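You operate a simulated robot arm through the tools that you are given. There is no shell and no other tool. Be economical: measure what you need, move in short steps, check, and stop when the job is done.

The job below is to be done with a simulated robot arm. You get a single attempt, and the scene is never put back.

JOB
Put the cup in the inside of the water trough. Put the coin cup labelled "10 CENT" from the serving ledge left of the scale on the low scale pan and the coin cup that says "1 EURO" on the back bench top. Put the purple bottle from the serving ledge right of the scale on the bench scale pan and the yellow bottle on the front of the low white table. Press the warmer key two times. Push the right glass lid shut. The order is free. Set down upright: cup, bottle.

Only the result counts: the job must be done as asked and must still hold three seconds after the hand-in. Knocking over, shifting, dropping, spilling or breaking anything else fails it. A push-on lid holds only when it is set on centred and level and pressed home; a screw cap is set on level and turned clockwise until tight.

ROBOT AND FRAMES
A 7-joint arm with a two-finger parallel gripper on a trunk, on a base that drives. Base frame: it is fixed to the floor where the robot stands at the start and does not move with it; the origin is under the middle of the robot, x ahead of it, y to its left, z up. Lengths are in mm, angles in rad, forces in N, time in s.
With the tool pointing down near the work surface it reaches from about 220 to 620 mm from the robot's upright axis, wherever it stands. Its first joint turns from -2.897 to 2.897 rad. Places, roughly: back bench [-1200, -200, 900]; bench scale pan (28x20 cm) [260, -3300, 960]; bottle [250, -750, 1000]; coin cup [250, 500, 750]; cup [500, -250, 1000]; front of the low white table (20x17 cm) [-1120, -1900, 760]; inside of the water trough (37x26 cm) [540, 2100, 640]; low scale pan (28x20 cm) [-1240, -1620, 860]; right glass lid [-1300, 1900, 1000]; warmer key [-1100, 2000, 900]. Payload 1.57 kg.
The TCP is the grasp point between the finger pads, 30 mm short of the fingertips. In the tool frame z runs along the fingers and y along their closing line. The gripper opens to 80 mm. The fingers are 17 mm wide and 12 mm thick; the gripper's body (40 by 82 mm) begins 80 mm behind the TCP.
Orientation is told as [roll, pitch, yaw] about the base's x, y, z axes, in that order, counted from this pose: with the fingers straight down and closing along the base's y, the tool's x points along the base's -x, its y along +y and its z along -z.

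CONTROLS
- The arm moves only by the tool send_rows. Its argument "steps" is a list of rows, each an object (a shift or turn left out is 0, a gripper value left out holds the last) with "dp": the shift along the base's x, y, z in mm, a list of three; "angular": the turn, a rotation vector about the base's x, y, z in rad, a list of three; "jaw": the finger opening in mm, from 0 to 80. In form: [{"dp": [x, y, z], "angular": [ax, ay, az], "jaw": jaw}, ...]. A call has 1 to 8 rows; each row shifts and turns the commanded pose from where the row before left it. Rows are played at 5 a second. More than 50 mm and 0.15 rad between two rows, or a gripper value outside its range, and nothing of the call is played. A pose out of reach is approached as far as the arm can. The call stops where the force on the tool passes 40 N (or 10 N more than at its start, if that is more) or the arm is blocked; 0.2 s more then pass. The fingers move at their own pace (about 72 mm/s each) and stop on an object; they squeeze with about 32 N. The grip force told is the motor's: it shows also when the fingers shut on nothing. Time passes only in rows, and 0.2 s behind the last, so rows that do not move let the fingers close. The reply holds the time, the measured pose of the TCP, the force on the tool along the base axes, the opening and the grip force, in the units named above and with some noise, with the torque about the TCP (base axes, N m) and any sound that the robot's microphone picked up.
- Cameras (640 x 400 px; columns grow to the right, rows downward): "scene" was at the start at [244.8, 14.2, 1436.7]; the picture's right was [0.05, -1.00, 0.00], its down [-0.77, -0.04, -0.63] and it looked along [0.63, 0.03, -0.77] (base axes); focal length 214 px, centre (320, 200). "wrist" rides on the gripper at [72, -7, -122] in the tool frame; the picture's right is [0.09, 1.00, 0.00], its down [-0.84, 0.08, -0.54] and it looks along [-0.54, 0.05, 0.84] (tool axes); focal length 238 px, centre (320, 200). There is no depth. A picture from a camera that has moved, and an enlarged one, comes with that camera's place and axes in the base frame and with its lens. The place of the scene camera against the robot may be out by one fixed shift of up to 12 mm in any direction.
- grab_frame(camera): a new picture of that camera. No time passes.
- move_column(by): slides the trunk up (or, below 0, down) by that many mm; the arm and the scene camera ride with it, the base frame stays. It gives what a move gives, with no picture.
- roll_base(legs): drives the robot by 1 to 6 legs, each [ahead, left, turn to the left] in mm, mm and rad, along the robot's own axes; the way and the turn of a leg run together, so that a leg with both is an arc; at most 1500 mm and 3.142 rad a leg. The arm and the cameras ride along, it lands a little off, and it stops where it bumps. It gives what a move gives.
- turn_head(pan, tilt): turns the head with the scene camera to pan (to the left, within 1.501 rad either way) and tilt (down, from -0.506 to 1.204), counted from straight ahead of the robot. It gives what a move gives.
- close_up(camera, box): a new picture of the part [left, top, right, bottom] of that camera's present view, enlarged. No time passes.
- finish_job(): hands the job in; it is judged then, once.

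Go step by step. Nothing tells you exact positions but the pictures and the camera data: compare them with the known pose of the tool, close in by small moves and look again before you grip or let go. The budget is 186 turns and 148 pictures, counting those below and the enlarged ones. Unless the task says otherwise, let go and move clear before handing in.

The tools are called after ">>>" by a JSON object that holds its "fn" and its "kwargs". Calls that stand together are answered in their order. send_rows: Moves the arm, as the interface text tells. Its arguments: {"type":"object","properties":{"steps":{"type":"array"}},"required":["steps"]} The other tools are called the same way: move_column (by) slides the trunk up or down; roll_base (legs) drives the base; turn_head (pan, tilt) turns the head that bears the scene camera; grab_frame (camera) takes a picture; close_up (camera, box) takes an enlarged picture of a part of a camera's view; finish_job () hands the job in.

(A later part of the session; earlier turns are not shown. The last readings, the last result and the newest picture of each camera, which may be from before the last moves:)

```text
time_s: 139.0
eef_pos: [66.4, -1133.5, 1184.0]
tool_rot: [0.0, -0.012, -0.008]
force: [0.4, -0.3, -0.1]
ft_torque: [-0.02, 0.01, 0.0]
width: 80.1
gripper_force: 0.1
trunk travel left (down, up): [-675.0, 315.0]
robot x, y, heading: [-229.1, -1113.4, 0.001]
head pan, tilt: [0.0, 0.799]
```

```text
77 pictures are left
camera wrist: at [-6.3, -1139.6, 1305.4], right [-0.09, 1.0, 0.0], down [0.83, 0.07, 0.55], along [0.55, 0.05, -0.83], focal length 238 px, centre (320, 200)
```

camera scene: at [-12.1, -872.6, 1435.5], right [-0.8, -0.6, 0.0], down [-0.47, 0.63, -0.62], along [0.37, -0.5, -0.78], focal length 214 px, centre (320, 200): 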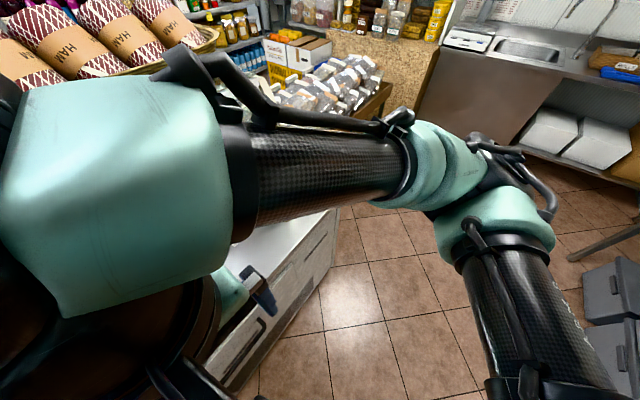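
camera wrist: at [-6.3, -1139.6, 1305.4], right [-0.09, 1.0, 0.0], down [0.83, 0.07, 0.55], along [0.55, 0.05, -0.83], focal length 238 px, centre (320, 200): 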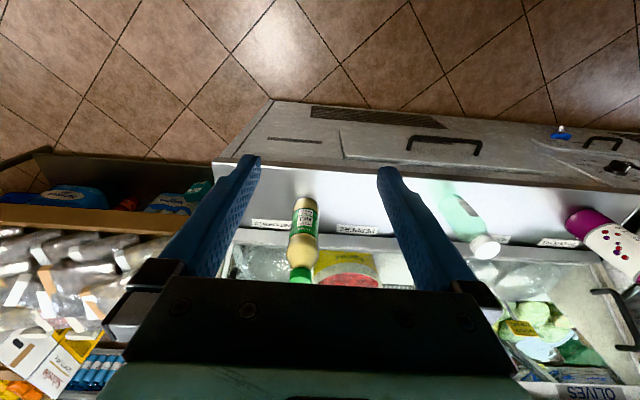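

Yellow bottle ≈ (298, -1147), top z≈1069, slender (~50 mm). Move the open hand above it and check.

>>> {"fn": "send_rows", "kwargs": {"steps": [{"dp": [45, 0, 0]}, {"dp": [45, -3, 0]}, {"dp": [45, -4, 0]}, {"dp": [45, -4, 0]}, {"dp": [45, -2, 0]}]}}

>>> {"fn": "grab_frame", "kwargs": {"camera": "wrist"}}

>>> {"fn": "grab_frame", "kwargs": {"camera": "scene"}}

```text
time_s: 140.2
eef_pos: [292.7, -1146.6, 1183.4]
tool_rot: [0.002, -0.012, -0.004]
force: [-0.6, 0.7, 0.0]
ft_torque: [0.01, -0.02, 0.01]
width: 80.1
gripper_force: 0.1
trunk travel left (down, up): [-675.0, 315.0]
robot x, y, heading: [-228.5, -1114.2, -0.005]
head pan, tilt: [0.0, 0.799]
```

```text
76 pictures are left
camera wrist: at [219.5, -1152.2, 1305.4], right [-0.09, 1.0, 0.0], down [0.83, 0.07, 0.55], along [0.55, 0.05, -0.83], focal length 238 px, centre (320, 200)
```

wrist: 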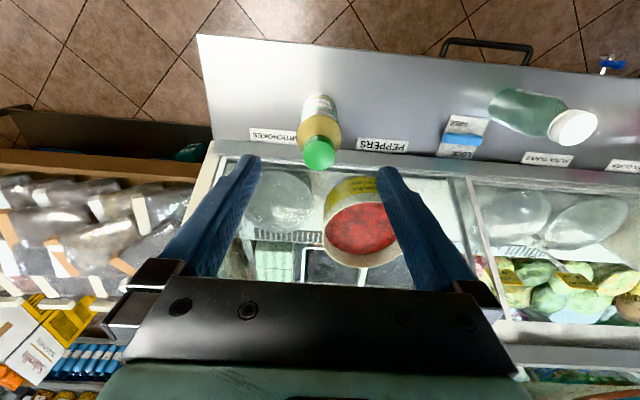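

```text
75 pictures are left
camera scene: at [20.0, -1102.0, 1443.2], right [0.0, -1.0, 0.0], down [-0.72, 0.0, -0.7], along [0.7, 0.0, -0.72], focal length 214 px, centre (320, 200)
```

scene: 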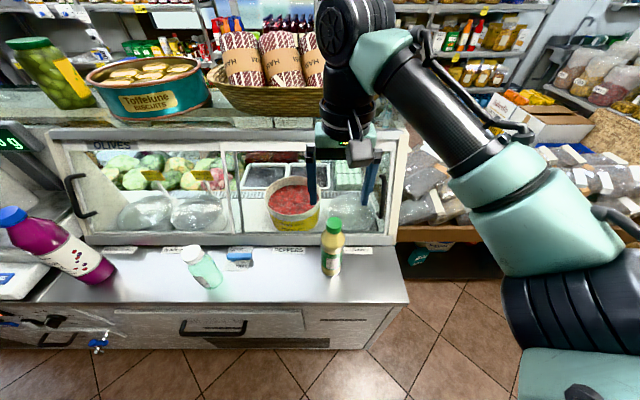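

Refined: bottle axis ≈ (325, -1143), top ≈1050. Align and lower to just above the cap, then look.

>>> {"fn": "send_rows", "kwargs": {"steps": [{"dp": [32, 3, 0]}, {"dp": [0, 0, -40]}, {"dp": [0, 0, -35]}]}}

>>> {"fn": "grab_frame", "kwargs": {"camera": "wrist"}}

>>> {"fn": "close_up", "kwargs": {"camera": "scene", "box": [260, 120, 400, 300]}}

```text
time_s: 141.0
eef_pos: [326.0, -1143.2, 1111.1]
tool_rot: [0.0, -0.012, -0.009]
force: [-0.1, -0.1, -0.8]
ft_torque: [-0.02, -0.02, -0.02]
width: 80.0
gripper_force: 0.1
trunk travel left (down, up): [-675.0, 315.0]
robot x, y, heading: [-234.8, -1113.2, 0.001]
head pan, tilt: [0.0, 0.799]
```

```text
74 pictures are left
camera wrist: at [252.6, -1148.5, 1231.7], right [-0.09, 1.0, 0.0], down [0.83, 0.07, 0.55], along [0.55, 0.05, -0.83], focal length 238 px, centre (320, 200)
```

wrist: 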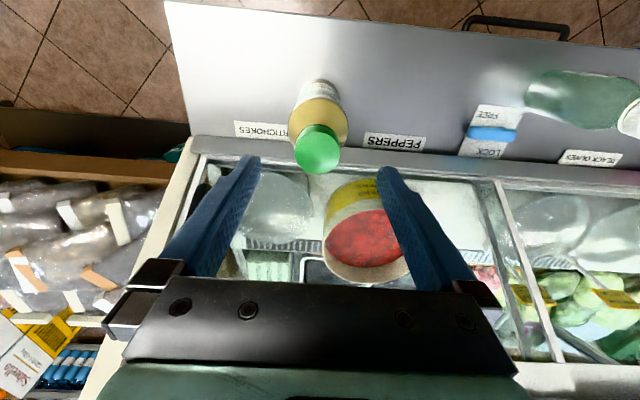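

```text
2.22 times, centred on (330, 210) of scene
camera zoom: at [19.9, -1101.8, 1443.3], right [0.0, -1.0, 0.0], down [-0.72, 0.0, -0.7], along [0.7, 0.0, -0.72], focal length 477 px, centre (298, 178)
```

zoom: 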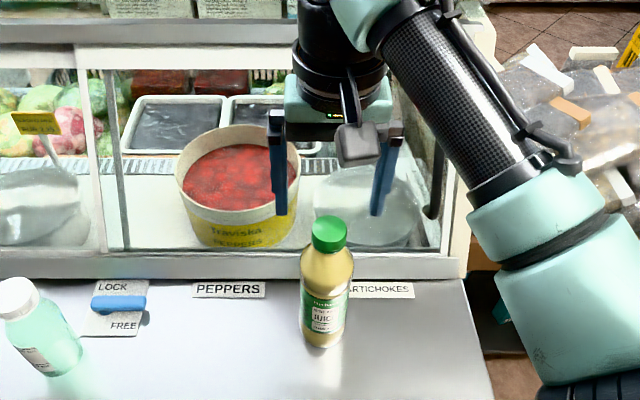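

Bottle axis fits the hand (327, -1143), top ≈1045. Descend around it.

>>> {"fn": "send_rows", "kwargs": {"steps": [{"dp": [1, 0, -30]}, {"dp": [0, 0, -30]}, {"dp": [0, 0, -25]}]}}

>>> {"fn": "grab_frame", "kwargs": {"camera": "wrist"}}

>>> {"fn": "close_up", "kwargs": {"camera": "scene", "box": [260, 120, 400, 300]}}

```text
time_s: 141.8
eef_pos: [325.9, -1144.9, 1025.4]
tool_rot: [0.0, -0.013, -0.007]
force: [0.1, -0.3, 0.1]
ft_torque: [0.0, -0.01, 0.01]
width: 79.9
gripper_force: 0.1
trunk travel left (down, up): [-675.0, 315.0]
robot x, y, heading: [-230.0, -1113.8, 0.004]
head pan, tilt: [0.0, 0.799]
```

```text
72 pictures are left
camera wrist: at [252.2, -1149.2, 1146.6], right [-0.09, 1.0, 0.0], down [0.83, 0.07, 0.55], along [0.55, 0.05, -0.83], focal length 238 px, centre (320, 200)
```

wrist: 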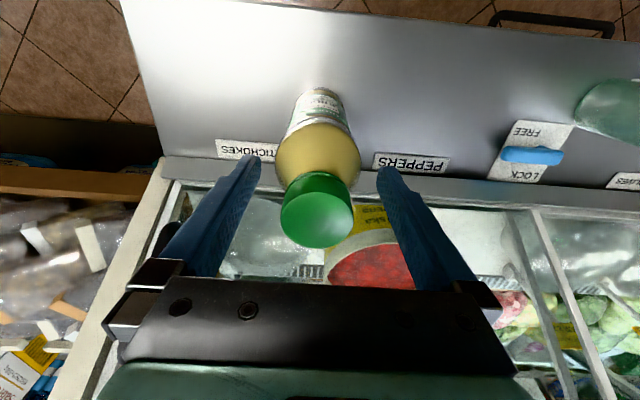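

```text
2.22 times, centred on (330, 210) of scene
camera zoom: at [19.5, -1102.1, 1443.4], right [0.0, -1.0, 0.0], down [-0.72, 0.0, -0.7], along [0.7, 0.0, -0.72], focal length 477 px, centre (298, 178)
```

zoom: 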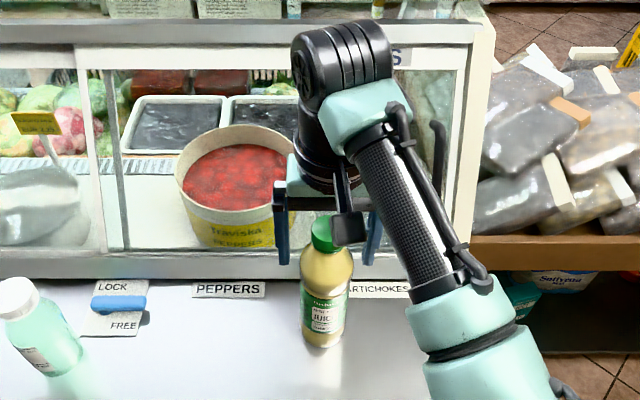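

Cap top ≈1057 at x≈322. Lower another 33 mm and close on the shoulder/body.

>>> {"fn": "send_rows", "kwargs": {"steps": [{"dp": [-3, 0, -15]}, {"dp": [0, 0, -12]}, {"dp": [0, 0, -6]}, {"jaw": 45}, {"jaw": 30}, {}, {}]}}

>>> {"fn": "close_up", "kwargs": {"camera": "scene", "box": [260, 120, 400, 300]}}

```text
time_s: 143.4
eef_pos: [320.7, -1142.1, 992.0]
tool_rot: [0.0, -0.013, -0.007]
force: [0.5, -1.7, -0.8]
ft_torque: [-0.12, -0.05, -0.01]
width: 61.6
gripper_force: 32.0
trunk travel left (down, up): [-675.0, 315.0]
robot x, y, heading: [-228.2, -1110.2, 0.003]
head pan, tilt: [0.0, 0.799]
```

```text
2.22 times, centred on (330, 210) of scene
camera zoom: at [19.4, -1102.4, 1443.4], right [0.0, -1.0, 0.0], down [-0.72, 0.0, -0.7], along [0.7, 0.0, -0.72], focal length 477 px, centre (298, 178)
```

zoom: 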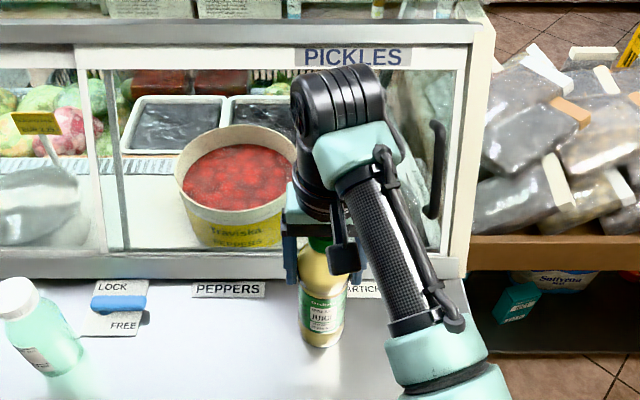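

Gripped at 62 mm width. Lift and retract.

>>> {"fn": "send_rows", "kwargs": {"steps": [{"dp": [0, 0, 15]}, {"dp": [0, 0, 40]}, {"dp": [0, 0, 45]}, {"dp": [-20, 0, 35]}, {"dp": [-45, 0, 10]}, {"dp": [-45, 0, 0]}, {"dp": [-45, 0, 0]}, {"dp": [-45, 0, 0]}]}}

>>> {"fn": "roll_base", "kwargs": {"legs": [[-170, 0, 0], [0, 0, 3.1]]}}

>>> {"fn": "turn_head", "kwargs": {"pan": 0.25, "tilt": 0.6}}

>>> {"fn": "grab_frame", "kwargs": {"camera": "scene"}}

>>> {"fn": "grab_frame", "kwargs": {"camera": "wrist"}}

```text
time_s: 145.2
eef_pos: [120.5, -1144.3, 1135.8]
tool_rot: [0.001, -0.015, -0.008]
force: [-0.7, 0.0, -5.3]
ft_torque: [0.01, 0.02, 0.02]
width: 61.6
gripper_force: 32.7
trunk travel left (down, up): [-675.0, 315.0]
robot x, y, heading: [-231.2, -1111.9, 0.003]
head pan, tilt: [0.0, 0.799]
```

```text
time_s: 153.9
eef_pos: [-756.3, -1059.0, 1136.0]
tool_rot: [0.0, -0.011, 3.066]
force: [-0.2, -0.3, -4.6]
ft_torque: [0.03, -0.03, 0.02]
width: 61.3
gripper_force: 31.7
trunk travel left (down, up): [-675.0, 315.0]
robot x, y, heading: [-406.8, -1113.2, 3.073]
head pan, tilt: [0.0, 0.799]
```

```text
time_s: 154.7
eef_pos: [-756.5, -1059.0, 1136.9]
tool_rot: [0.001, -0.012, 3.065]
force: [0.5, -0.1, -5.2]
ft_torque: [-0.01, -0.06, 0.0]
width: 61.2
gripper_force: 32.1
trunk travel left (down, up): [-675.0, 315.0]
robot x, y, heading: [-406.7, -1108.5, 3.075]
head pan, tilt: [0.25, 0.6]
```

```text
69 pictures are left
camera scene: at [-665.4, -1107.0, 1460.1], right [-0.18, 0.98, 0.0], down [0.56, 0.1, -0.82], along [-0.81, -0.15, -0.57], focal length 214 px, centre (320, 200)
```

scene: 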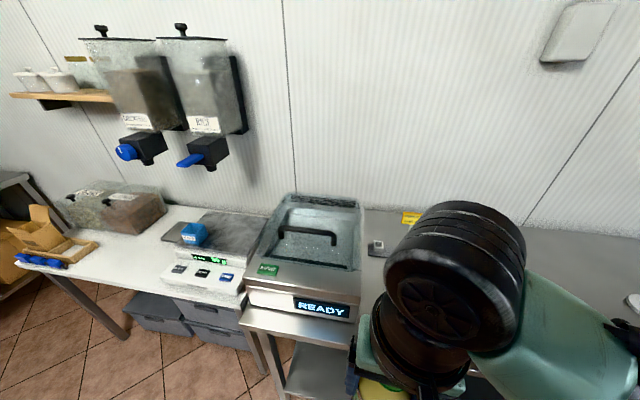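

```text
68 pictures are left
camera wrist: at [-682.7, -1057.4, 1257.8], right [0.02, -1.0, 0.0], down [-0.83, -0.01, 0.55], along [-0.55, -0.01, -0.83], focal length 238 px, centre (320, 200)
```

wrist: 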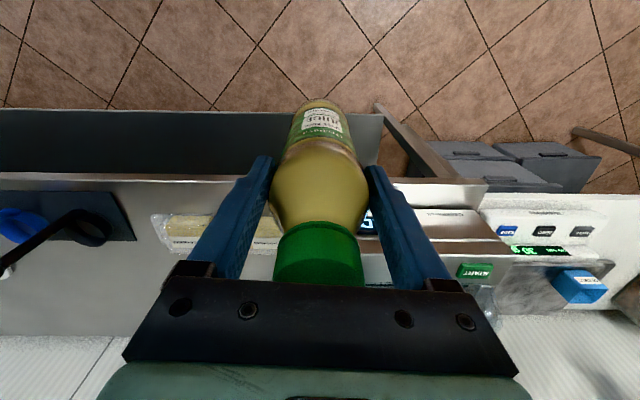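

Bottle is held securely. Drive to stand in front of the low white table's free front area.

>>> {"fn": "roll_base", "kwargs": {"legs": [[0, 790, 0.065], [220, 0, 0]]}}

>>> {"fn": "turn_head", "kwargs": {"pan": 0.0, "tilt": 0.85}}

>>> {"fn": "grab_frame", "kwargs": {"camera": "scene"}}

>>> {"fn": "grab_frame", "kwargs": {"camera": "wrist"}}

```text
time_s: 160.2
eef_pos: [-1009.6, -1873.8, 1134.9]
tool_rot: [-0.001, -0.012, 3.132]
force: [-0.5, 0.0, -5.4]
ft_torque: [0.05, -0.04, -0.01]
width: 61.4
gripper_force: 32.0
trunk travel left (down, up): [-675.0, 315.0]
robot x, y, heading: [-654.0, -1906.0, 3.139]
head pan, tilt: [0.25, 0.6]
```

```text
time_s: 161.0
eef_pos: [-1008.2, -1873.4, 1137.1]
tool_rot: [0.0, -0.011, 3.131]
force: [0.0, 0.4, -5.1]
ft_torque: [-0.02, 0.0, 0.01]
width: 61.0
gripper_force: 32.1
trunk travel left (down, up): [-675.0, 315.0]
robot x, y, heading: [-658.9, -1904.2, 3.139]
head pan, tilt: [0.0, 0.85]
```

```text
67 pictures are left
camera scene: at [-906.8, -1893.4, 1439.4], right [0.0, 1.0, 0.0], down [0.75, 0.0, -0.66], along [-0.66, 0.0, -0.75], focal length 214 px, centre (320, 200)
```

scene: 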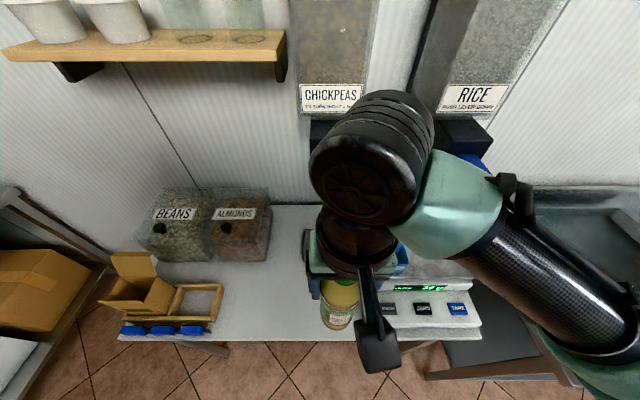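

```text
66 pictures are left
camera wrist: at [-935.5, -1866.8, 1257.8], right [0.08, -1.0, 0.0], down [-0.83, -0.07, 0.55], along [-0.55, -0.04, -0.83], focal length 238 px, centre (320, 200)
```

wrist: 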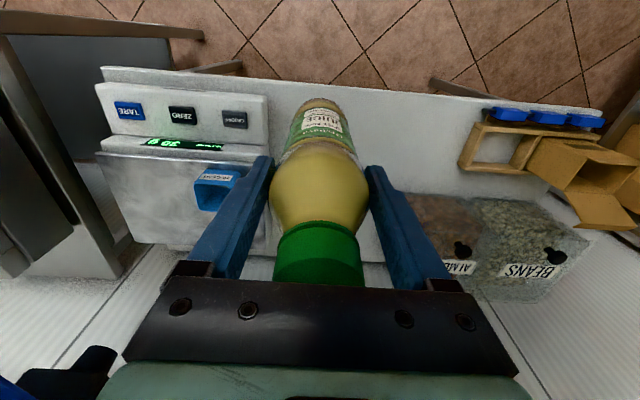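

Target on the table front: (-1110, -1900), clear of scale and tray. Move over and lower most of the way.

>>> {"fn": "send_rows", "kwargs": {"steps": [{"dp": [-25, -7, -25]}, {"dp": [-25, -7, -35]}, {"dp": [-25, -7, -35]}, {"dp": [-25, -6, -35]}, {"dp": [0, 0, -40]}]}}

>>> {"fn": "grab_frame", "kwargs": {"camera": "scene"}}

>>> {"fn": "grab_frame", "kwargs": {"camera": "wrist"}}

```text
time_s: 162.2
eef_pos: [-1110.5, -1896.5, 963.6]
tool_rot: [0.001, -0.012, 3.132]
force: [0.2, -0.5, -5.7]
ft_torque: [0.03, -0.01, -0.04]
width: 61.4
gripper_force: 31.9
trunk travel left (down, up): [-675.0, 315.0]
robot x, y, heading: [-655.9, -1907.3, 3.141]
head pan, tilt: [0.0, 0.85]
```

```text
65 pictures are left
camera scene: at [-907.1, -1893.6, 1439.3], right [0.0, 1.0, 0.0], down [0.75, 0.0, -0.66], along [-0.66, 0.0, -0.75], focal length 214 px, centre (320, 200)
```

scene: 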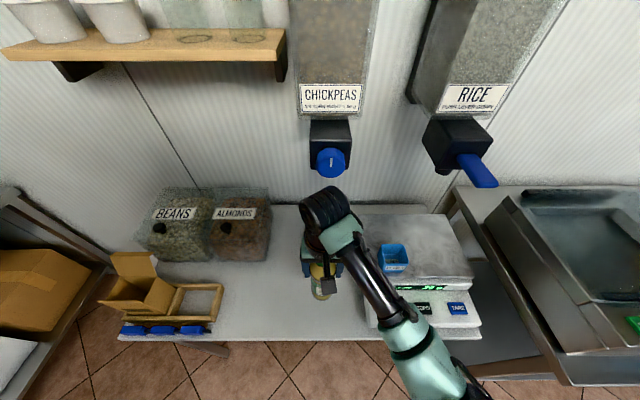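

```text
64 pictures are left
camera wrist: at [-1035.5, -1891.2, 1084.4], right [0.08, -1.0, 0.0], down [-0.83, -0.07, 0.55], along [-0.55, -0.04, -0.83], focal length 238 px, centre (320, 200)
```

wrist: 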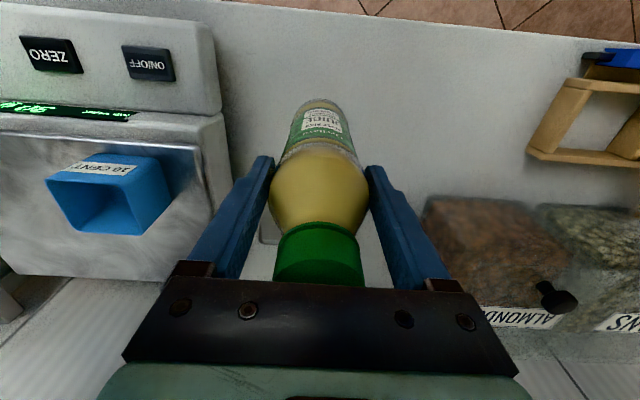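

Well placed. Lower in small steps until contact.

>>> {"fn": "send_rows", "kwargs": {"steps": [{"dp": [0, 0, -10]}, {"dp": [0, 0, -6]}, {"dp": [0, 0, -5]}, {"dp": [0, 0, -5]}, {"dp": [0, 0, -4]}]}}

>>> {"fn": "send_rows", "kwargs": {"steps": [{"dp": [0, 0, -4]}, {"dp": [0, 0, -4]}, {"dp": [0, 0, -4]}, {"dp": [0, 0, -4]}]}}

```text
time_s: 163.4
eef_pos: [-1108.7, -1900.2, 935.9]
tool_rot: [-0.001, -0.013, 3.131]
force: [-0.3, 0.0, -5.7]
ft_torque: [-0.03, -0.02, 0.02]
width: 61.2
gripper_force: 32.1
trunk travel left (down, up): [-675.0, 315.0]
robot x, y, heading: [-659.5, -1903.1, 3.137]
head pan, tilt: [0.0, 0.85]
```

```text
time_s: 164.4
eef_pos: [-1109.9, -1899.3, 921.2]
tool_rot: [0.0, -0.013, 3.13]
force: [-0.6, 0.3, -5.7]
ft_torque: [-0.01, -0.02, 0.01]
width: 60.9
gripper_force: 31.8
trunk travel left (down, up): [-675.0, 315.0]
robot x, y, heading: [-653.6, -1905.7, 3.137]
head pan, tilt: [0.0, 0.85]
```

>>> {"fn": "send_rows", "kwargs": {"steps": [{"dp": [0, 0, -4]}, {"dp": [0, 0, -3]}, {"dp": [0, 0, -3]}, {"dp": [0, 0, -3]}]}}

>>> {"fn": "grab_frame", "kwargs": {"camera": "wrist"}}

```text
time_s: 165.4
eef_pos: [-1109.3, -1899.1, 907.7]
tool_rot: [0.002, -0.011, 3.132]
force: [-0.3, -0.9, -5.3]
ft_torque: [0.01, -0.04, -0.03]
width: 61.2
gripper_force: 32.5
trunk travel left (down, up): [-675.0, 315.0]
robot x, y, heading: [-656.6, -1904.2, 3.136]
head pan, tilt: [0.0, 0.85]
```

```text
63 pictures are left
camera wrist: at [-1036.2, -1893.3, 1029.2], right [0.08, -1.0, 0.0], down [-0.83, -0.07, 0.55], along [-0.55, -0.04, -0.83], focal length 238 px, centre (320, 200)
```

wrist: 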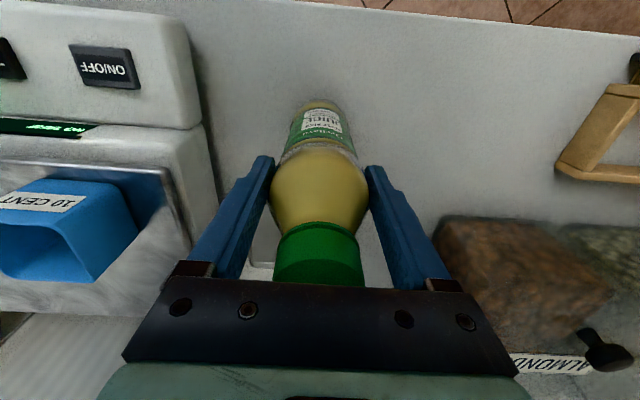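

Still hanging (weight 5.5 N). Continue.

>>> {"fn": "send_rows", "kwargs": {"steps": [{"dp": [0, 0, -3]}, {"dp": [0, 0, -3]}, {"dp": [0, 0, -3]}]}}

>>> {"fn": "send_rows", "kwargs": {"steps": [{"dp": [0, 0, -3]}, {"dp": [0, 0, -3]}]}}

>>> {"fn": "send_rows", "kwargs": {"steps": [{"dp": [0, 0, -3]}, {"dp": [0, 0, -3]}]}}

```text
time_s: 166.2
eef_pos: [-1110.0, -1900.2, 900.4]
tool_rot: [0.0, -0.021, 3.129]
force: [-0.9, -1.3, 20.7]
ft_torque: [-0.35, -0.44, 0.05]
width: 61.3
gripper_force: 32.6
trunk travel left (down, up): [-675.0, 315.0]
robot x, y, heading: [-655.0, -1905.7, 3.138]
head pan, tilt: [0.0, 0.85]
```

```text
time_s: 166.8
eef_pos: [-1108.1, -1899.4, 895.1]
tool_rot: [-0.001, -0.019, 3.131]
force: [-5.1, -0.2, 25.6]
ft_torque: [0.23, 0.33, 0.05]
width: 61.3
gripper_force: 32.4
trunk travel left (down, up): [-675.0, 315.0]
robot x, y, heading: [-659.7, -1906.4, 3.142]
head pan, tilt: [0.0, 0.85]
```

```text
time_s: 167.4
eef_pos: [-1107.7, -1899.9, 888.4]
tool_rot: [0.0, -0.015, 3.131]
force: [1.5, 0.9, 25.2]
ft_torque: [0.1, 0.2, 0.09]
width: 61.8
gripper_force: 32.0
trunk travel left (down, up): [-675.0, 315.0]
robot x, y, heading: [-653.6, -1908.9, 3.14]
head pan, tilt: [0.0, 0.85]
```

Bottle stands (fingers slid slightly on contact). Release and check before lifting away.

>>> {"fn": "send_rows", "kwargs": {"steps": [{"dp": [0, 0, 1]}, {"jaw": 80}, {}, {}]}}

>>> {"fn": "grab_frame", "kwargs": {"camera": "wrist"}}

```text
time_s: 168.4
eef_pos: [-1109.5, -1898.8, 887.0]
tool_rot: [0.002, -0.013, 3.131]
force: [0.6, -0.5, -0.8]
ft_torque: [0.0, -0.03, 0.03]
width: 79.9
gripper_force: 0.1
trunk travel left (down, up): [-675.0, 315.0]
robot x, y, heading: [-654.7, -1907.3, 3.14]
head pan, tilt: [0.0, 0.85]
```

```text
62 pictures are left
camera wrist: at [-1035.0, -1893.5, 1008.8], right [0.08, -1.0, 0.0], down [-0.83, -0.07, 0.55], along [-0.55, -0.04, -0.83], focal length 238 px, centre (320, 200)
```

wrist: 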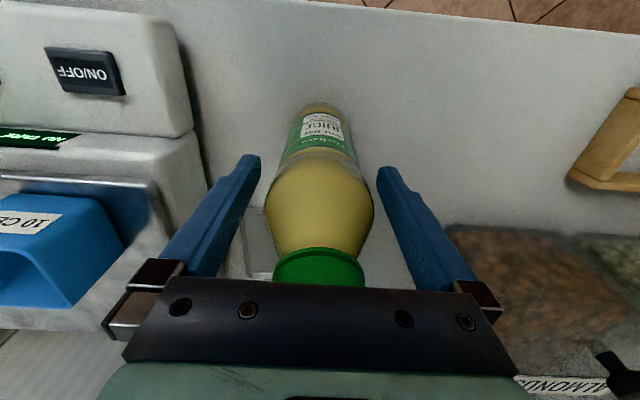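

Bottle stands upright and free. Lift straight up and retreat.

>>> {"fn": "send_rows", "kwargs": {"steps": [{"dp": [0, 0, 25]}, {"dp": [0, 0, 40]}, {"dp": [0, 0, 45]}, {"dp": [0, 0, 45]}, {"dp": [20, 0, 45]}, {"dp": [45, 0, 20]}, {"dp": [45, 0, 20]}, {"dp": [30, 0, 20]}]}}

>>> {"fn": "roll_base", "kwargs": {"legs": [[-350, 0, 0]]}}

>>> {"fn": "grab_frame", "kwargs": {"camera": "wrist"}}

>>> {"fn": "roll_base", "kwargs": {"legs": [[0, 0, 3.08], [0, 1400, 0.05]]}}

>>> {"fn": "grab_frame", "kwargs": {"camera": "wrist"}}

```text
time_s: 170.2
eef_pos: [-969.0, -1901.6, 1147.0]
tool_rot: [0.001, -0.012, 3.13]
force: [0.5, -0.1, 0.0]
ft_torque: [0.01, 0.01, -0.02]
width: 79.9
gripper_force: 0.0
trunk travel left (down, up): [-675.0, 315.0]
robot x, y, heading: [-658.7, -1909.7, 3.137]
head pan, tilt: [0.0, 0.85]
```

```text
time_s: 172.5
eef_pos: [-621.0, -1901.3, 1146.8]
tool_rot: [-0.002, -0.011, 3.132]
force: [0.6, -1.0, -0.9]
ft_torque: [-0.01, 0.03, 0.03]
width: 79.9
gripper_force: 0.0
trunk travel left (down, up): [-675.0, 315.0]
robot x, y, heading: [-306.6, -1906.2, -3.143]
head pan, tilt: [0.0, 0.85]
```

```text
61 pictures are left
camera wrist: at [-546.1, -1895.2, 1268.5], right [0.08, -1.0, 0.0], down [-0.83, -0.07, 0.55], along [-0.55, -0.05, -0.83], focal length 238 px, centre (320, 200)
```

wrist: 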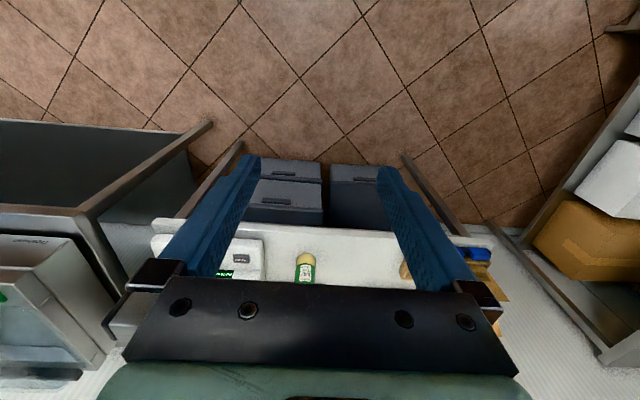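

```text
time_s: 186.9
eef_pos: [24.8, -457.3, 1146.3]
tool_rot: [-0.001, -0.012, -0.007]
force: [0.6, 0.3, 0.0]
ft_torque: [-0.01, 0.01, 0.0]
width: 80.1
gripper_force: 0.1
trunk travel left (down, up): [-675.0, 315.0]
robot x, y, heading: [-286.2, -457.0, 0.004]
head pan, tilt: [0.0, 0.85]
```

```text
60 pictures are left
camera wrist: at [-48.1, -463.1, 1268.4], right [-0.09, 1.0, 0.0], down [0.83, 0.07, 0.55], along [0.55, 0.05, -0.83], focal length 238 px, centre (320, 200)
```

wrist: 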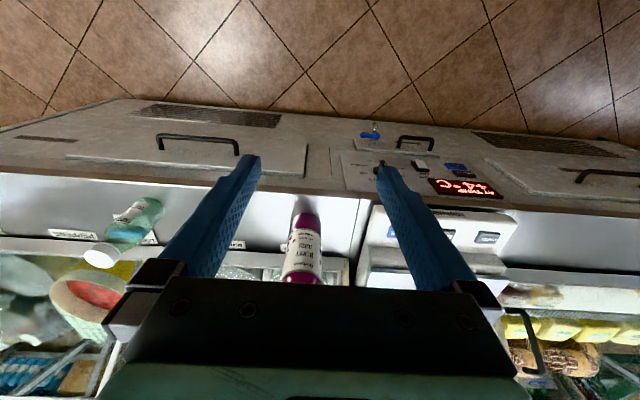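

The purple bottle is straight ahead near (285, -475), top ≈1110. Raise the hand, drive 60 mm closer and hover.

>>> {"fn": "send_rows", "kwargs": {"steps": [{"dp": [0, 0, 45]}, {"dp": [0, 0, 40]}]}}

>>> {"fn": "roll_base", "kwargs": {"legs": [[60, 0, 0]]}}

>>> {"fn": "send_rows", "kwargs": {"steps": [{"dp": [45, -2, 0]}, {"dp": [45, -3, 0]}, {"dp": [45, -3, 0]}, {"dp": [30, -3, 0]}]}}

>>> {"fn": "grab_frame", "kwargs": {"camera": "wrist"}}

>>> {"fn": "grab_frame", "kwargs": {"camera": "scene"}}

```text
time_s: 187.5
eef_pos: [23.7, -457.0, 1232.5]
tool_rot: [0.0, -0.013, -0.005]
force: [-0.3, -0.4, -0.5]
ft_torque: [0.02, 0.02, 0.0]
width: 80.0
gripper_force: 0.0
trunk travel left (down, up): [-675.0, 315.0]
robot x, y, heading: [-289.3, -449.7, 0.004]
head pan, tilt: [0.0, 0.85]
```

```text
time_s: 188.5
eef_pos: [81.5, -458.4, 1232.3]
tool_rot: [0.0, -0.01, -0.003]
force: [-0.4, -0.1, -0.4]
ft_torque: [-0.01, 0.02, 0.01]
width: 80.1
gripper_force: 0.1
trunk travel left (down, up): [-675.0, 315.0]
robot x, y, heading: [-228.4, -452.1, 0.008]
head pan, tilt: [0.0, 0.85]
```

```text
time_s: 189.5
eef_pos: [246.4, -471.3, 1232.2]
tool_rot: [-0.001, -0.012, -0.004]
force: [1.1, 0.0, -0.3]
ft_torque: [-0.01, -0.03, 0.0]
width: 79.9
gripper_force: 0.1
trunk travel left (down, up): [-675.0, 315.0]
robot x, y, heading: [-228.7, -456.0, 0.006]
head pan, tilt: [0.0, 0.85]
```

```text
59 pictures are left
camera wrist: at [173.3, -477.0, 1353.6], right [-0.09, 1.0, 0.0], down [0.83, 0.07, 0.55], along [0.55, 0.05, -0.83], focal length 238 px, centre (320, 200)
```

wrist: 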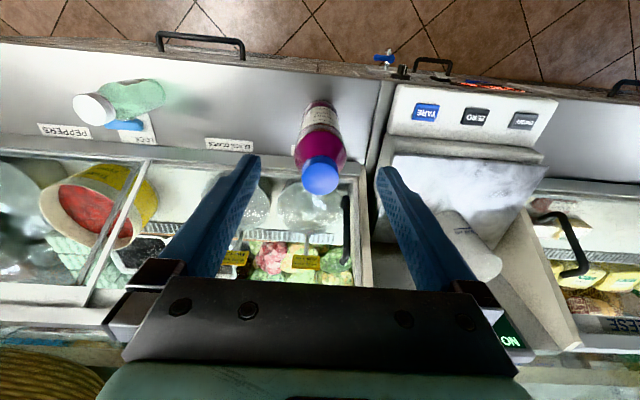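

```text
58 pictures are left
camera scene: at [18.0, -442.6, 1439.3], right [0.0, -1.0, 0.0], down [-0.75, 0.0, -0.66], along [0.66, 0.0, -0.75], focal length 214 px, centre (320, 200)
```

scene: 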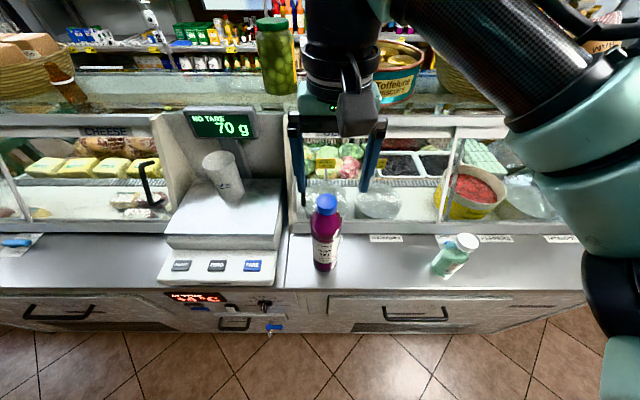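

Purple bottle axis ≈ (299, -463), top ≈1120, body ≈65 mm. Align and lower to just above, then verify.

>>> {"fn": "send_rows", "kwargs": {"steps": [{"dp": [27, 4, -10]}, {"dp": [26, 4, -20]}, {"dp": [0, 0, -30]}]}}

>>> {"fn": "grab_frame", "kwargs": {"camera": "wrist"}}

>>> {"fn": "close_up", "kwargs": {"camera": "scene", "box": [250, 100, 410, 290]}}

```text
time_s: 190.3
eef_pos: [300.1, -460.6, 1174.2]
tool_rot: [0.0, -0.013, -0.003]
force: [-0.6, -0.4, -0.2]
ft_torque: [-0.01, 0.02, 0.01]
width: 79.9
gripper_force: 0.1
trunk travel left (down, up): [-675.0, 315.0]
robot x, y, heading: [-233.2, -456.1, 0.006]
head pan, tilt: [0.0, 0.85]
```

```text
57 pictures are left
camera wrist: at [225.8, -467.2, 1294.9], right [-0.09, 1.0, 0.0], down [0.83, 0.07, 0.55], along [0.55, 0.05, -0.83], focal length 238 px, centre (320, 200)
```

wrist: 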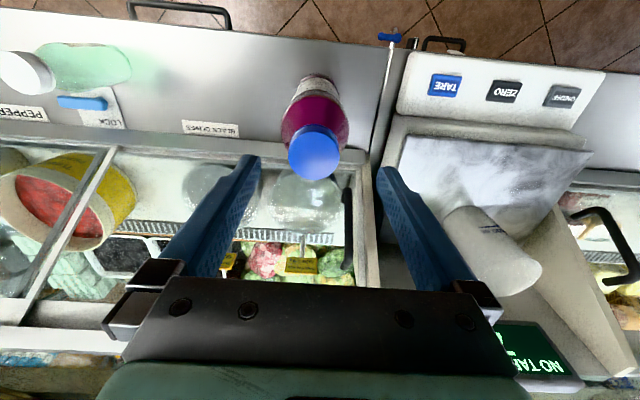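

```text
2.11 times, centred on (330, 195) of scene
camera zoom: at [17.7, -443.0, 1439.4], right [0.0, -1.0, 0.0], down [-0.75, 0.0, -0.66], along [0.66, 0.0, -0.75], focal length 452 px, centre (299, 210)
```

zoom: 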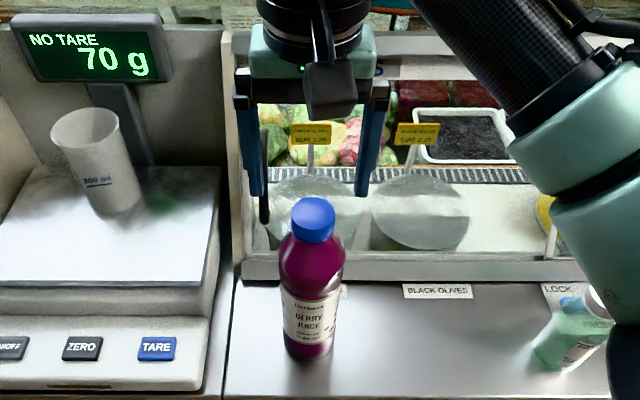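

Consistent: (300, -463), top ~1120–1130. Descend around the cap.

>>> {"fn": "send_rows", "kwargs": {"steps": [{"dp": [0, -2, -30]}, {"dp": [0, 0, -25]}, {"dp": [0, 0, -20]}]}}

>>> {"fn": "grab_frame", "kwargs": {"camera": "wrist"}}

>>> {"fn": "close_up", "kwargs": {"camera": "scene", "box": [250, 100, 410, 290]}}

```text
time_s: 191.1
eef_pos: [297.5, -461.6, 1098.2]
tool_rot: [-0.002, -0.013, -0.006]
force: [-0.3, 0.3, -0.2]
ft_torque: [0.01, 0.02, 0.0]
width: 80.1
gripper_force: 0.1
trunk travel left (down, up): [-675.0, 315.0]
robot x, y, heading: [-230.5, -455.9, 0.01]
head pan, tilt: [0.0, 0.85]
```

```text
55 pictures are left
camera wrist: at [225.8, -468.6, 1219.9], right [-0.09, 1.0, 0.0], down [0.83, 0.07, 0.55], along [0.55, 0.05, -0.83], focal length 238 px, centre (320, 200)
```

wrist: 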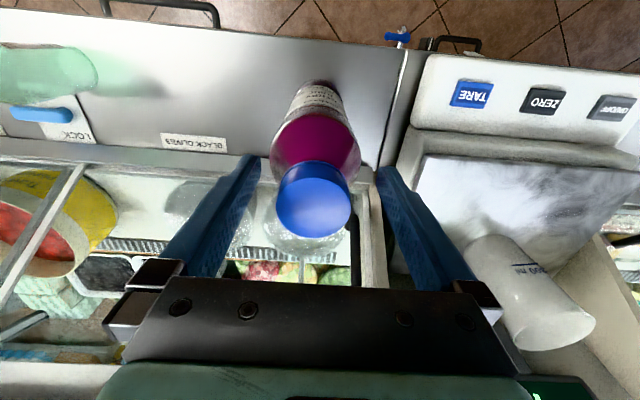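

```text
2.11 times, centred on (330, 195) of scene
camera zoom: at [17.7, -442.8, 1439.4], right [0.0, -1.0, 0.0], down [-0.75, 0.0, -0.66], along [0.66, 0.0, -0.75], focal length 452 px, centre (299, 210)
```

zoom: 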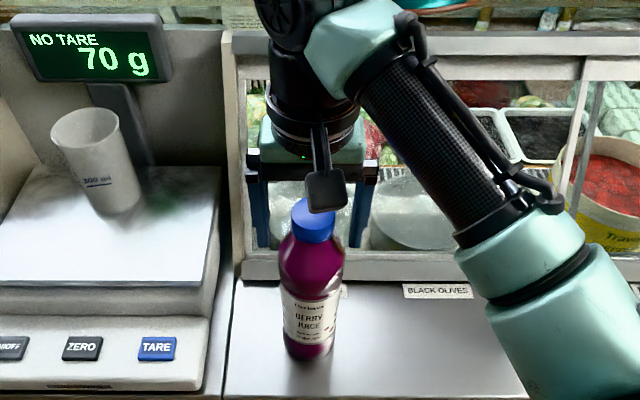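

Top ≈1127, x≈295. Lower 36 mm more, then close.

>>> {"fn": "send_rows", "kwargs": {"steps": [{"dp": [-3, 0, -15]}, {"dp": [0, 0, -12]}, {"dp": [0, 0, -9]}]}}

>>> {"fn": "grab_frame", "kwargs": {"camera": "wrist"}}

>>> {"fn": "close_up", "kwargs": {"camera": "scene", "box": [250, 100, 410, 290]}}

```text
time_s: 191.9
eef_pos: [295.8, -462.5, 1061.5]
tool_rot: [0.0, -0.011, -0.005]
force: [-0.1, -1.9, 0.8]
ft_torque: [-0.05, -0.01, -0.01]
width: 80.0
gripper_force: 0.0
trunk travel left (down, up): [-675.0, 315.0]
robot x, y, heading: [-228.8, -454.6, 0.007]
head pan, tilt: [0.0, 0.85]
```

```text
53 pictures are left
camera wrist: at [222.6, -468.4, 1182.6], right [-0.09, 1.0, 0.0], down [0.83, 0.07, 0.55], along [0.55, 0.05, -0.83], focal length 238 px, centre (320, 200)
```

wrist: 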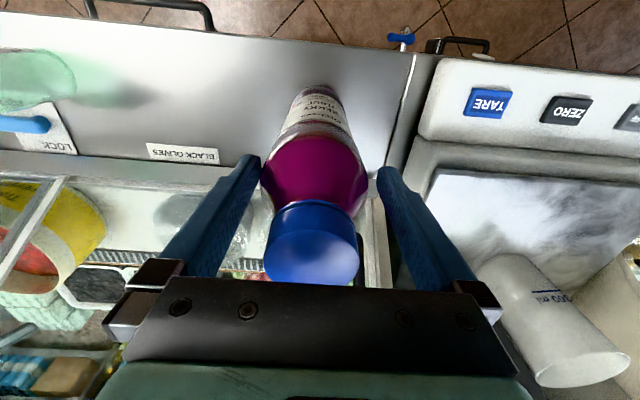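

```text
2.11 times, centred on (330, 195) of scene
camera zoom: at [17.5, -443.1, 1439.4], right [0.0, -1.0, 0.0], down [-0.75, 0.0, -0.66], along [0.66, 0.0, -0.75], focal length 452 px, centre (299, 210)
```

zoom: 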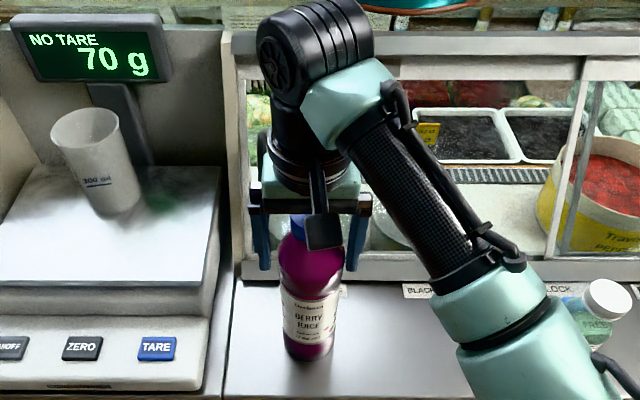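

Left finger is lightly touching; shift 2 mm to -y and close slowly.

>>> {"fn": "send_rows", "kwargs": {"steps": [{"dp": [0, -2, 0]}, {"jaw": 60}, {"jaw": 45}, {}, {}]}}

>>> {"fn": "send_rows", "kwargs": {"steps": [{"dp": [0, 0, 10]}, {"dp": [0, 0, 20]}]}}

>>> {"fn": "close_up", "kwargs": {"camera": "scene", "box": [250, 100, 410, 290]}}

```text
time_s: 193.1
eef_pos: [296.5, -465.1, 1060.7]
tool_rot: [-0.001, -0.012, -0.003]
force: [0.1, -1.9, -0.7]
ft_torque: [-0.15, -0.02, -0.06]
width: 73.5
gripper_force: 31.9
trunk travel left (down, up): [-675.0, 315.0]
robot x, y, heading: [-227.9, -455.3, 0.002]
head pan, tilt: [0.0, 0.85]
```

```text
time_s: 193.7
eef_pos: [296.3, -464.8, 1089.4]
tool_rot: [0.001, -0.009, -0.005]
force: [-0.3, -0.7, -9.3]
ft_torque: [0.0, 0.04, 0.01]
width: 73.4
gripper_force: 31.9
trunk travel left (down, up): [-675.0, 315.0]
robot x, y, heading: [-227.2, -455.5, 0.007]
head pan, tilt: [0.0, 0.85]
```

```text
2.11 times, centred on (330, 195) of scene
camera zoom: at [18.2, -442.8, 1439.1], right [0.0, -1.0, 0.0], down [-0.75, 0.0, -0.66], along [0.66, 0.0, -0.75], focal length 452 px, centre (299, 210)
```

zoom: 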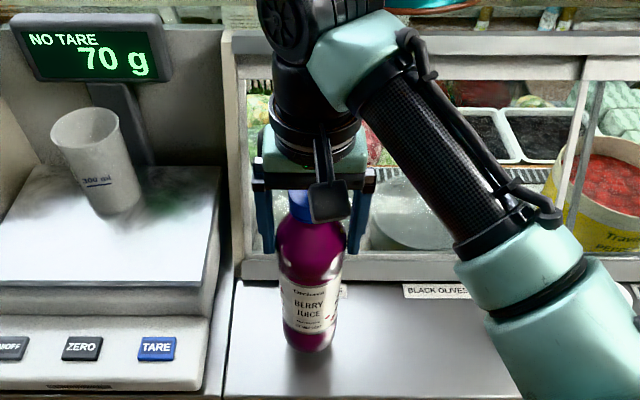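

Lifted (9.3 N). Raise, retract, back off, turn right toward -y and look.

>>> {"fn": "send_rows", "kwargs": {"steps": [{"dp": [0, 0, 45]}, {"dp": [0, 0, 45]}, {"dp": [0, 0, 40]}, {"dp": [-45, 0, 0]}, {"dp": [-45, 0, 0]}, {"dp": [-45, 0, 0]}, {"dp": [-40, 0, 0]}]}}

>>> {"fn": "roll_base", "kwargs": {"legs": [[-180, 0, 0], [0, 0, -1.571]]}}

>>> {"fn": "turn_head", "kwargs": {"pan": 0.15, "tilt": 0.4}}

>>> {"fn": "grab_frame", "kwargs": {"camera": "scene"}}

```text
time_s: 195.3
eef_pos: [120.5, -463.6, 1221.7]
tool_rot: [0.0, -0.012, -0.005]
force: [-0.4, 0.0, -10.6]
ft_torque: [0.01, 0.11, 0.0]
width: 73.3
gripper_force: 31.9
trunk travel left (down, up): [-675.0, 315.0]
robot x, y, heading: [-231.6, -453.9, 0.007]
head pan, tilt: [0.0, 0.85]
```

```text
time_s: 200.5
eef_pos: [-400.8, -806.3, 1220.1]
tool_rot: [0.002, -0.013, -1.528]
force: [-0.3, 0.2, -9.6]
ft_torque: [0.09, 0.05, -0.04]
width: 73.3
gripper_force: 32.2
trunk travel left (down, up): [-675.0, 315.0]
robot x, y, heading: [-410.6, -456.6, -1.518]
head pan, tilt: [0.0, 0.85]
```

```text
time_s: 201.4
eef_pos: [-401.9, -807.1, 1220.8]
tool_rot: [-0.002, -0.013, -1.527]
force: [0.2, -0.1, -8.7]
ft_torque: [0.09, 0.0, -0.02]
width: 73.0
gripper_force: 31.8
trunk travel left (down, up): [-675.0, 315.0]
robot x, y, heading: [-407.5, -457.4, -1.518]
head pan, tilt: [0.15, 0.4]
```

```text
50 pictures are left
camera scene: at [-381.4, -706.7, 1478.3], right [-0.98, -0.2, 0.0], down [-0.08, 0.38, -0.92], along [0.18, -0.9, -0.39], focal length 214 px, centre (320, 200)
```

scene: 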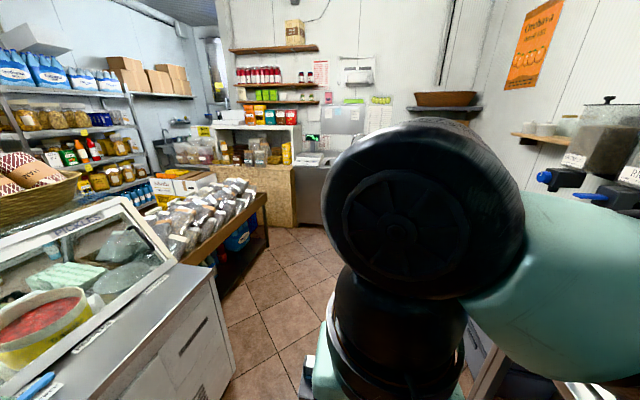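

The bench scale with the green display is at the far counter (~(240, -3300)). Drive down the aisle in stages.

>>> {"fn": "roll_base", "kwargs": {"legs": [[1300, 0, -0.05], [0, 330, 0]]}}

>>> {"fn": "turn_head", "kwargs": {"pan": 0.35, "tilt": 0.5}}

>>> {"fn": "grab_frame", "kwargs": {"camera": "scene"}}

```text
time_s: 209.7
eef_pos: [-97.3, -2108.8, 1220.5]
tool_rot: [-0.001, -0.011, -1.625]
force: [-0.1, 0.1, -9.3]
ft_torque: [0.08, -0.01, 0.01]
width: 73.1
gripper_force: 31.7
trunk travel left (down, up): [-675.0, 315.0]
robot x, y, heading: [-75.0, -1756.1, -1.616]
head pan, tilt: [0.15, 0.4]
```

```text
time_s: 210.4
eef_pos: [-97.5, -2107.7, 1220.6]
tool_rot: [-0.001, -0.01, -1.625]
force: [0.5, 0.1, -10.2]
ft_torque: [0.06, 0.0, -0.02]
width: 73.2
gripper_force: 32.0
trunk travel left (down, up): [-675.0, 315.0]
robot x, y, heading: [-68.7, -1758.7, -1.615]
head pan, tilt: [0.351, 0.499]
```

```text
49 pictures are left
camera scene: at [-52.5, -2005.2, 1469.2], right [-0.95, -0.3, 0.0], down [-0.14, 0.46, -0.88], along [0.26, -0.84, -0.48], focal length 214 px, centre (320, 200)
```

scene: 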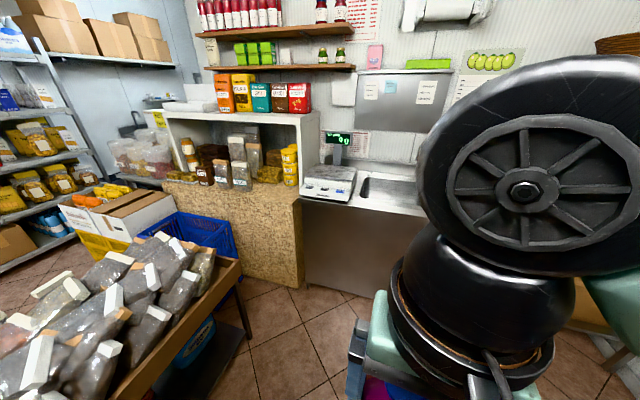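

Bench scale is at roughly (255, -3250). Drive up to it.

>>> {"fn": "roll_base", "kwargs": {"legs": [[0, 220, 0.045], [900, 0, 0]]}}

>>> {"fn": "turn_head", "kwargs": {"pan": 0.35, "tilt": 0.75}}

>>> {"fn": "grab_frame", "kwargs": {"camera": "scene"}}

>>> {"fn": "grab_frame", "kwargs": {"camera": "wrist"}}

```text
time_s: 216.5
eef_pos: [137.5, -3027.6, 1219.4]
tool_rot: [0.0, -0.01, -1.576]
force: [-0.3, -0.1, -9.6]
ft_torque: [0.05, -0.02, 0.01]
width: 73.4
gripper_force: 31.8
trunk travel left (down, up): [-675.0, 315.0]
robot x, y, heading: [149.8, -2672.6, -1.567]
head pan, tilt: [0.351, 0.499]
```

```text
time_s: 217.3
eef_pos: [138.4, -3027.5, 1220.7]
tool_rot: [0.0, -0.01, -1.575]
force: [-0.6, -1.0, -9.9]
ft_torque: [0.08, -0.02, 0.01]
width: 73.3
gripper_force: 32.0
trunk travel left (down, up): [-675.0, 315.0]
robot x, y, heading: [148.4, -2680.9, -1.565]
head pan, tilt: [0.351, 0.75]
```

```text
48 pictures are left
camera scene: at [175.8, -2914.2, 1447.3], right [-0.94, -0.35, 0.0], down [-0.24, 0.64, -0.73], along [0.25, -0.69, -0.68], focal length 214 px, centre (320, 200)
```

scene: 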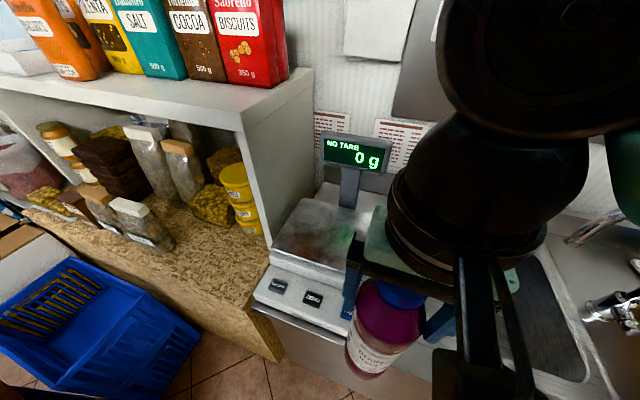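

```text
47 pictures are left
camera wrist: at [131.4, -2953.8, 1342.1], right [1.0, 0.09, 0.0], down [0.07, -0.83, 0.55], along [0.05, -0.55, -0.83], focal length 238 px, centre (320, 200)
```

wrist: 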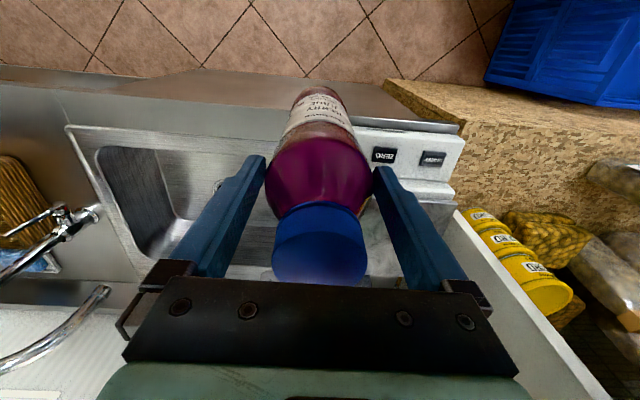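

The scale pan is partly visible; zoom for its geometry.

>>> {"fn": "close_up", "kwargs": {"camera": "scene", "box": [230, 120, 430, 345]}}

>>> {"fn": "close_up", "kwargs": {"camera": "wrist", "box": [180, 100, 500, 300]}}

```text
1.78 times, centred on (330, 232) of scene
camera zoom: at [175.8, -2914.2, 1447.3], right [-0.94, -0.35, 0.0], down [-0.24, 0.64, -0.73], along [0.25, -0.69, -0.68], focal length 381 px, centre (302, 142)
```

zoom: 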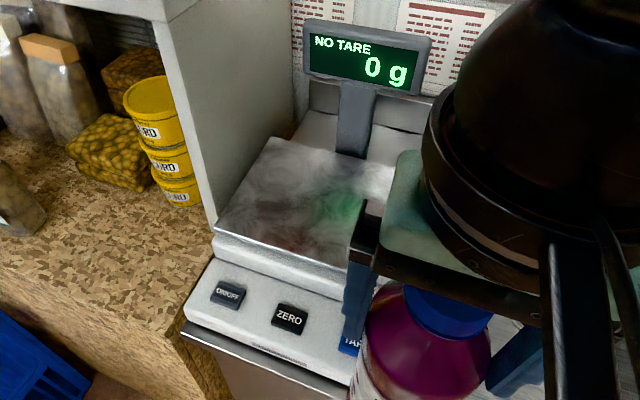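

```text
2.00 times, centred on (340, 200) of wrist
camera zoom: at [131.4, -2953.8, 1342.1], right [1.0, 0.09, 0.0], down [0.07, -0.83, 0.55], along [0.05, -0.55, -0.83], focal length 477 px, centre (280, 200)
```

zoom: 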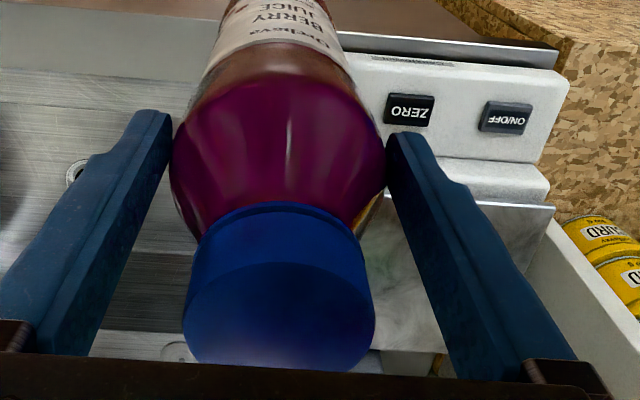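

Assuming pan z≈960 both views give the pan's front-left corner near (407, -3190), i.e. centre ≈(262, -3290). Drive 80 mm closer and carry the bottle above (255, -3268).

>>> {"fn": "roll_base", "kwargs": {"legs": [[80, 0, 0]]}}

>>> {"fn": "send_rows", "kwargs": {"steps": [{"dp": [40, -10, 0]}, {"dp": [40, -20, 0]}, {"dp": [30, -35, 0]}, {"dp": [5, -40, 0]}, {"dp": [0, -40, 0]}]}}

>>> {"fn": "grab_frame", "kwargs": {"camera": "scene"}}

>>> {"fn": "grab_frame", "kwargs": {"camera": "wrist"}}

```text
time_s: 218.3
eef_pos: [137.6, -3107.3, 1220.5]
tool_rot: [0.002, -0.011, -1.575]
force: [-0.2, -1.1, -9.4]
ft_torque: [0.12, -0.02, -0.04]
width: 73.1
gripper_force: 32.3
trunk travel left (down, up): [-675.0, 315.0]
robot x, y, heading: [146.0, -2755.8, -1.568]
head pan, tilt: [0.351, 0.75]
```

```text
time_s: 219.5
eef_pos: [254.3, -3254.9, 1222.0]
tool_rot: [-0.003, -0.007, -1.574]
force: [0.3, -0.7, -9.6]
ft_torque: [0.09, 0.0, 0.0]
width: 73.4
gripper_force: 32.0
trunk travel left (down, up): [-675.0, 315.0]
robot x, y, heading: [150.0, -2759.0, -1.568]
head pan, tilt: [0.351, 0.75]
```

```text
44 pictures are left
camera scene: at [177.1, -2994.2, 1447.0], right [-0.94, -0.35, 0.0], down [-0.24, 0.64, -0.73], along [0.25, -0.68, -0.68], focal length 214 px, centre (320, 200)
```

scene: 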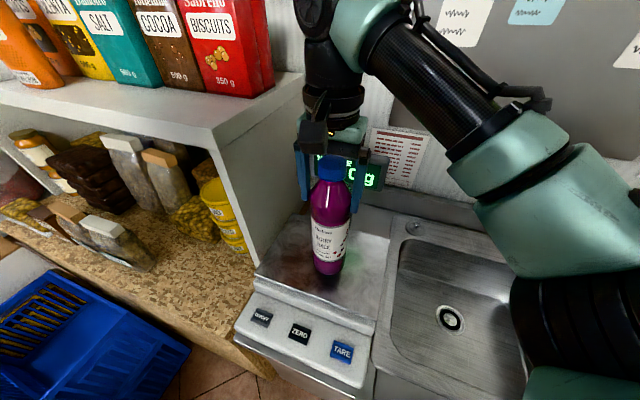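

```text
43 pictures are left
camera wrist: at [248.3, -3180.9, 1343.4], right [1.0, 0.09, 0.0], down [0.08, -0.83, 0.55], along [0.05, -0.55, -0.84], focal length 238 px, centre (320, 200)
```

wrist: 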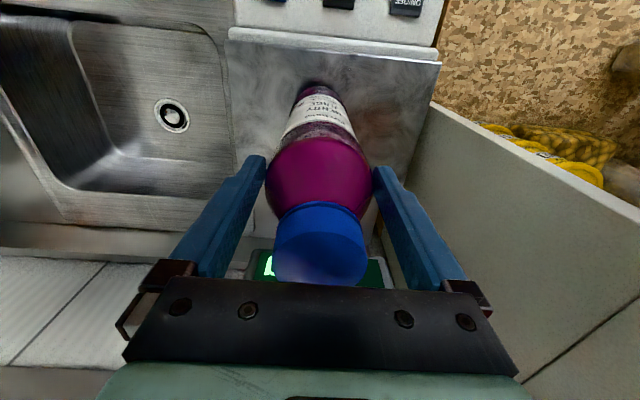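

Bottle is over the pan (front edge y≈-3195, z≈965). Lower most of the way, then gently.

>>> {"fn": "send_rows", "kwargs": {"steps": [{"dp": [2, -7, -15]}, {"dp": [0, 0, -12]}, {"dp": [0, 0, -5]}, {"dp": [0, 0, -4]}]}}

>>> {"fn": "grab_frame", "kwargs": {"camera": "scene"}}

```text
time_s: 220.5
eef_pos: [255.6, -3257.9, 1186.3]
tool_rot: [0.001, -0.012, -1.576]
force: [-0.1, -0.4, -9.3]
ft_torque: [0.02, -0.13, 0.01]
width: 73.3
gripper_force: 32.0
trunk travel left (down, up): [-675.0, 315.0]
robot x, y, heading: [148.3, -2757.3, -1.567]
head pan, tilt: [0.351, 0.75]
```

```text
42 pictures are left
camera scene: at [176.5, -2992.9, 1447.3], right [-0.94, -0.35, 0.0], down [-0.24, 0.64, -0.73], along [0.25, -0.69, -0.68], focal length 214 px, centre (320, 200)
```

scene: 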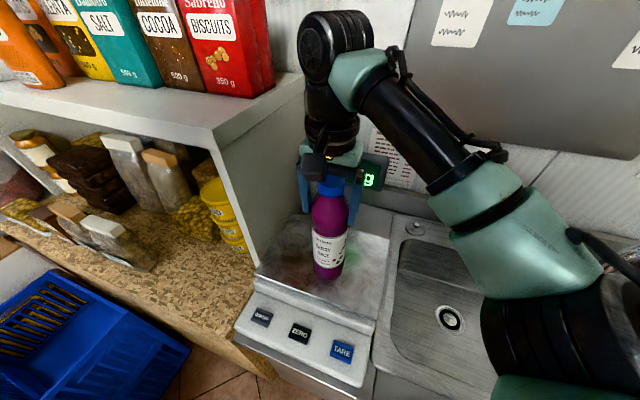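

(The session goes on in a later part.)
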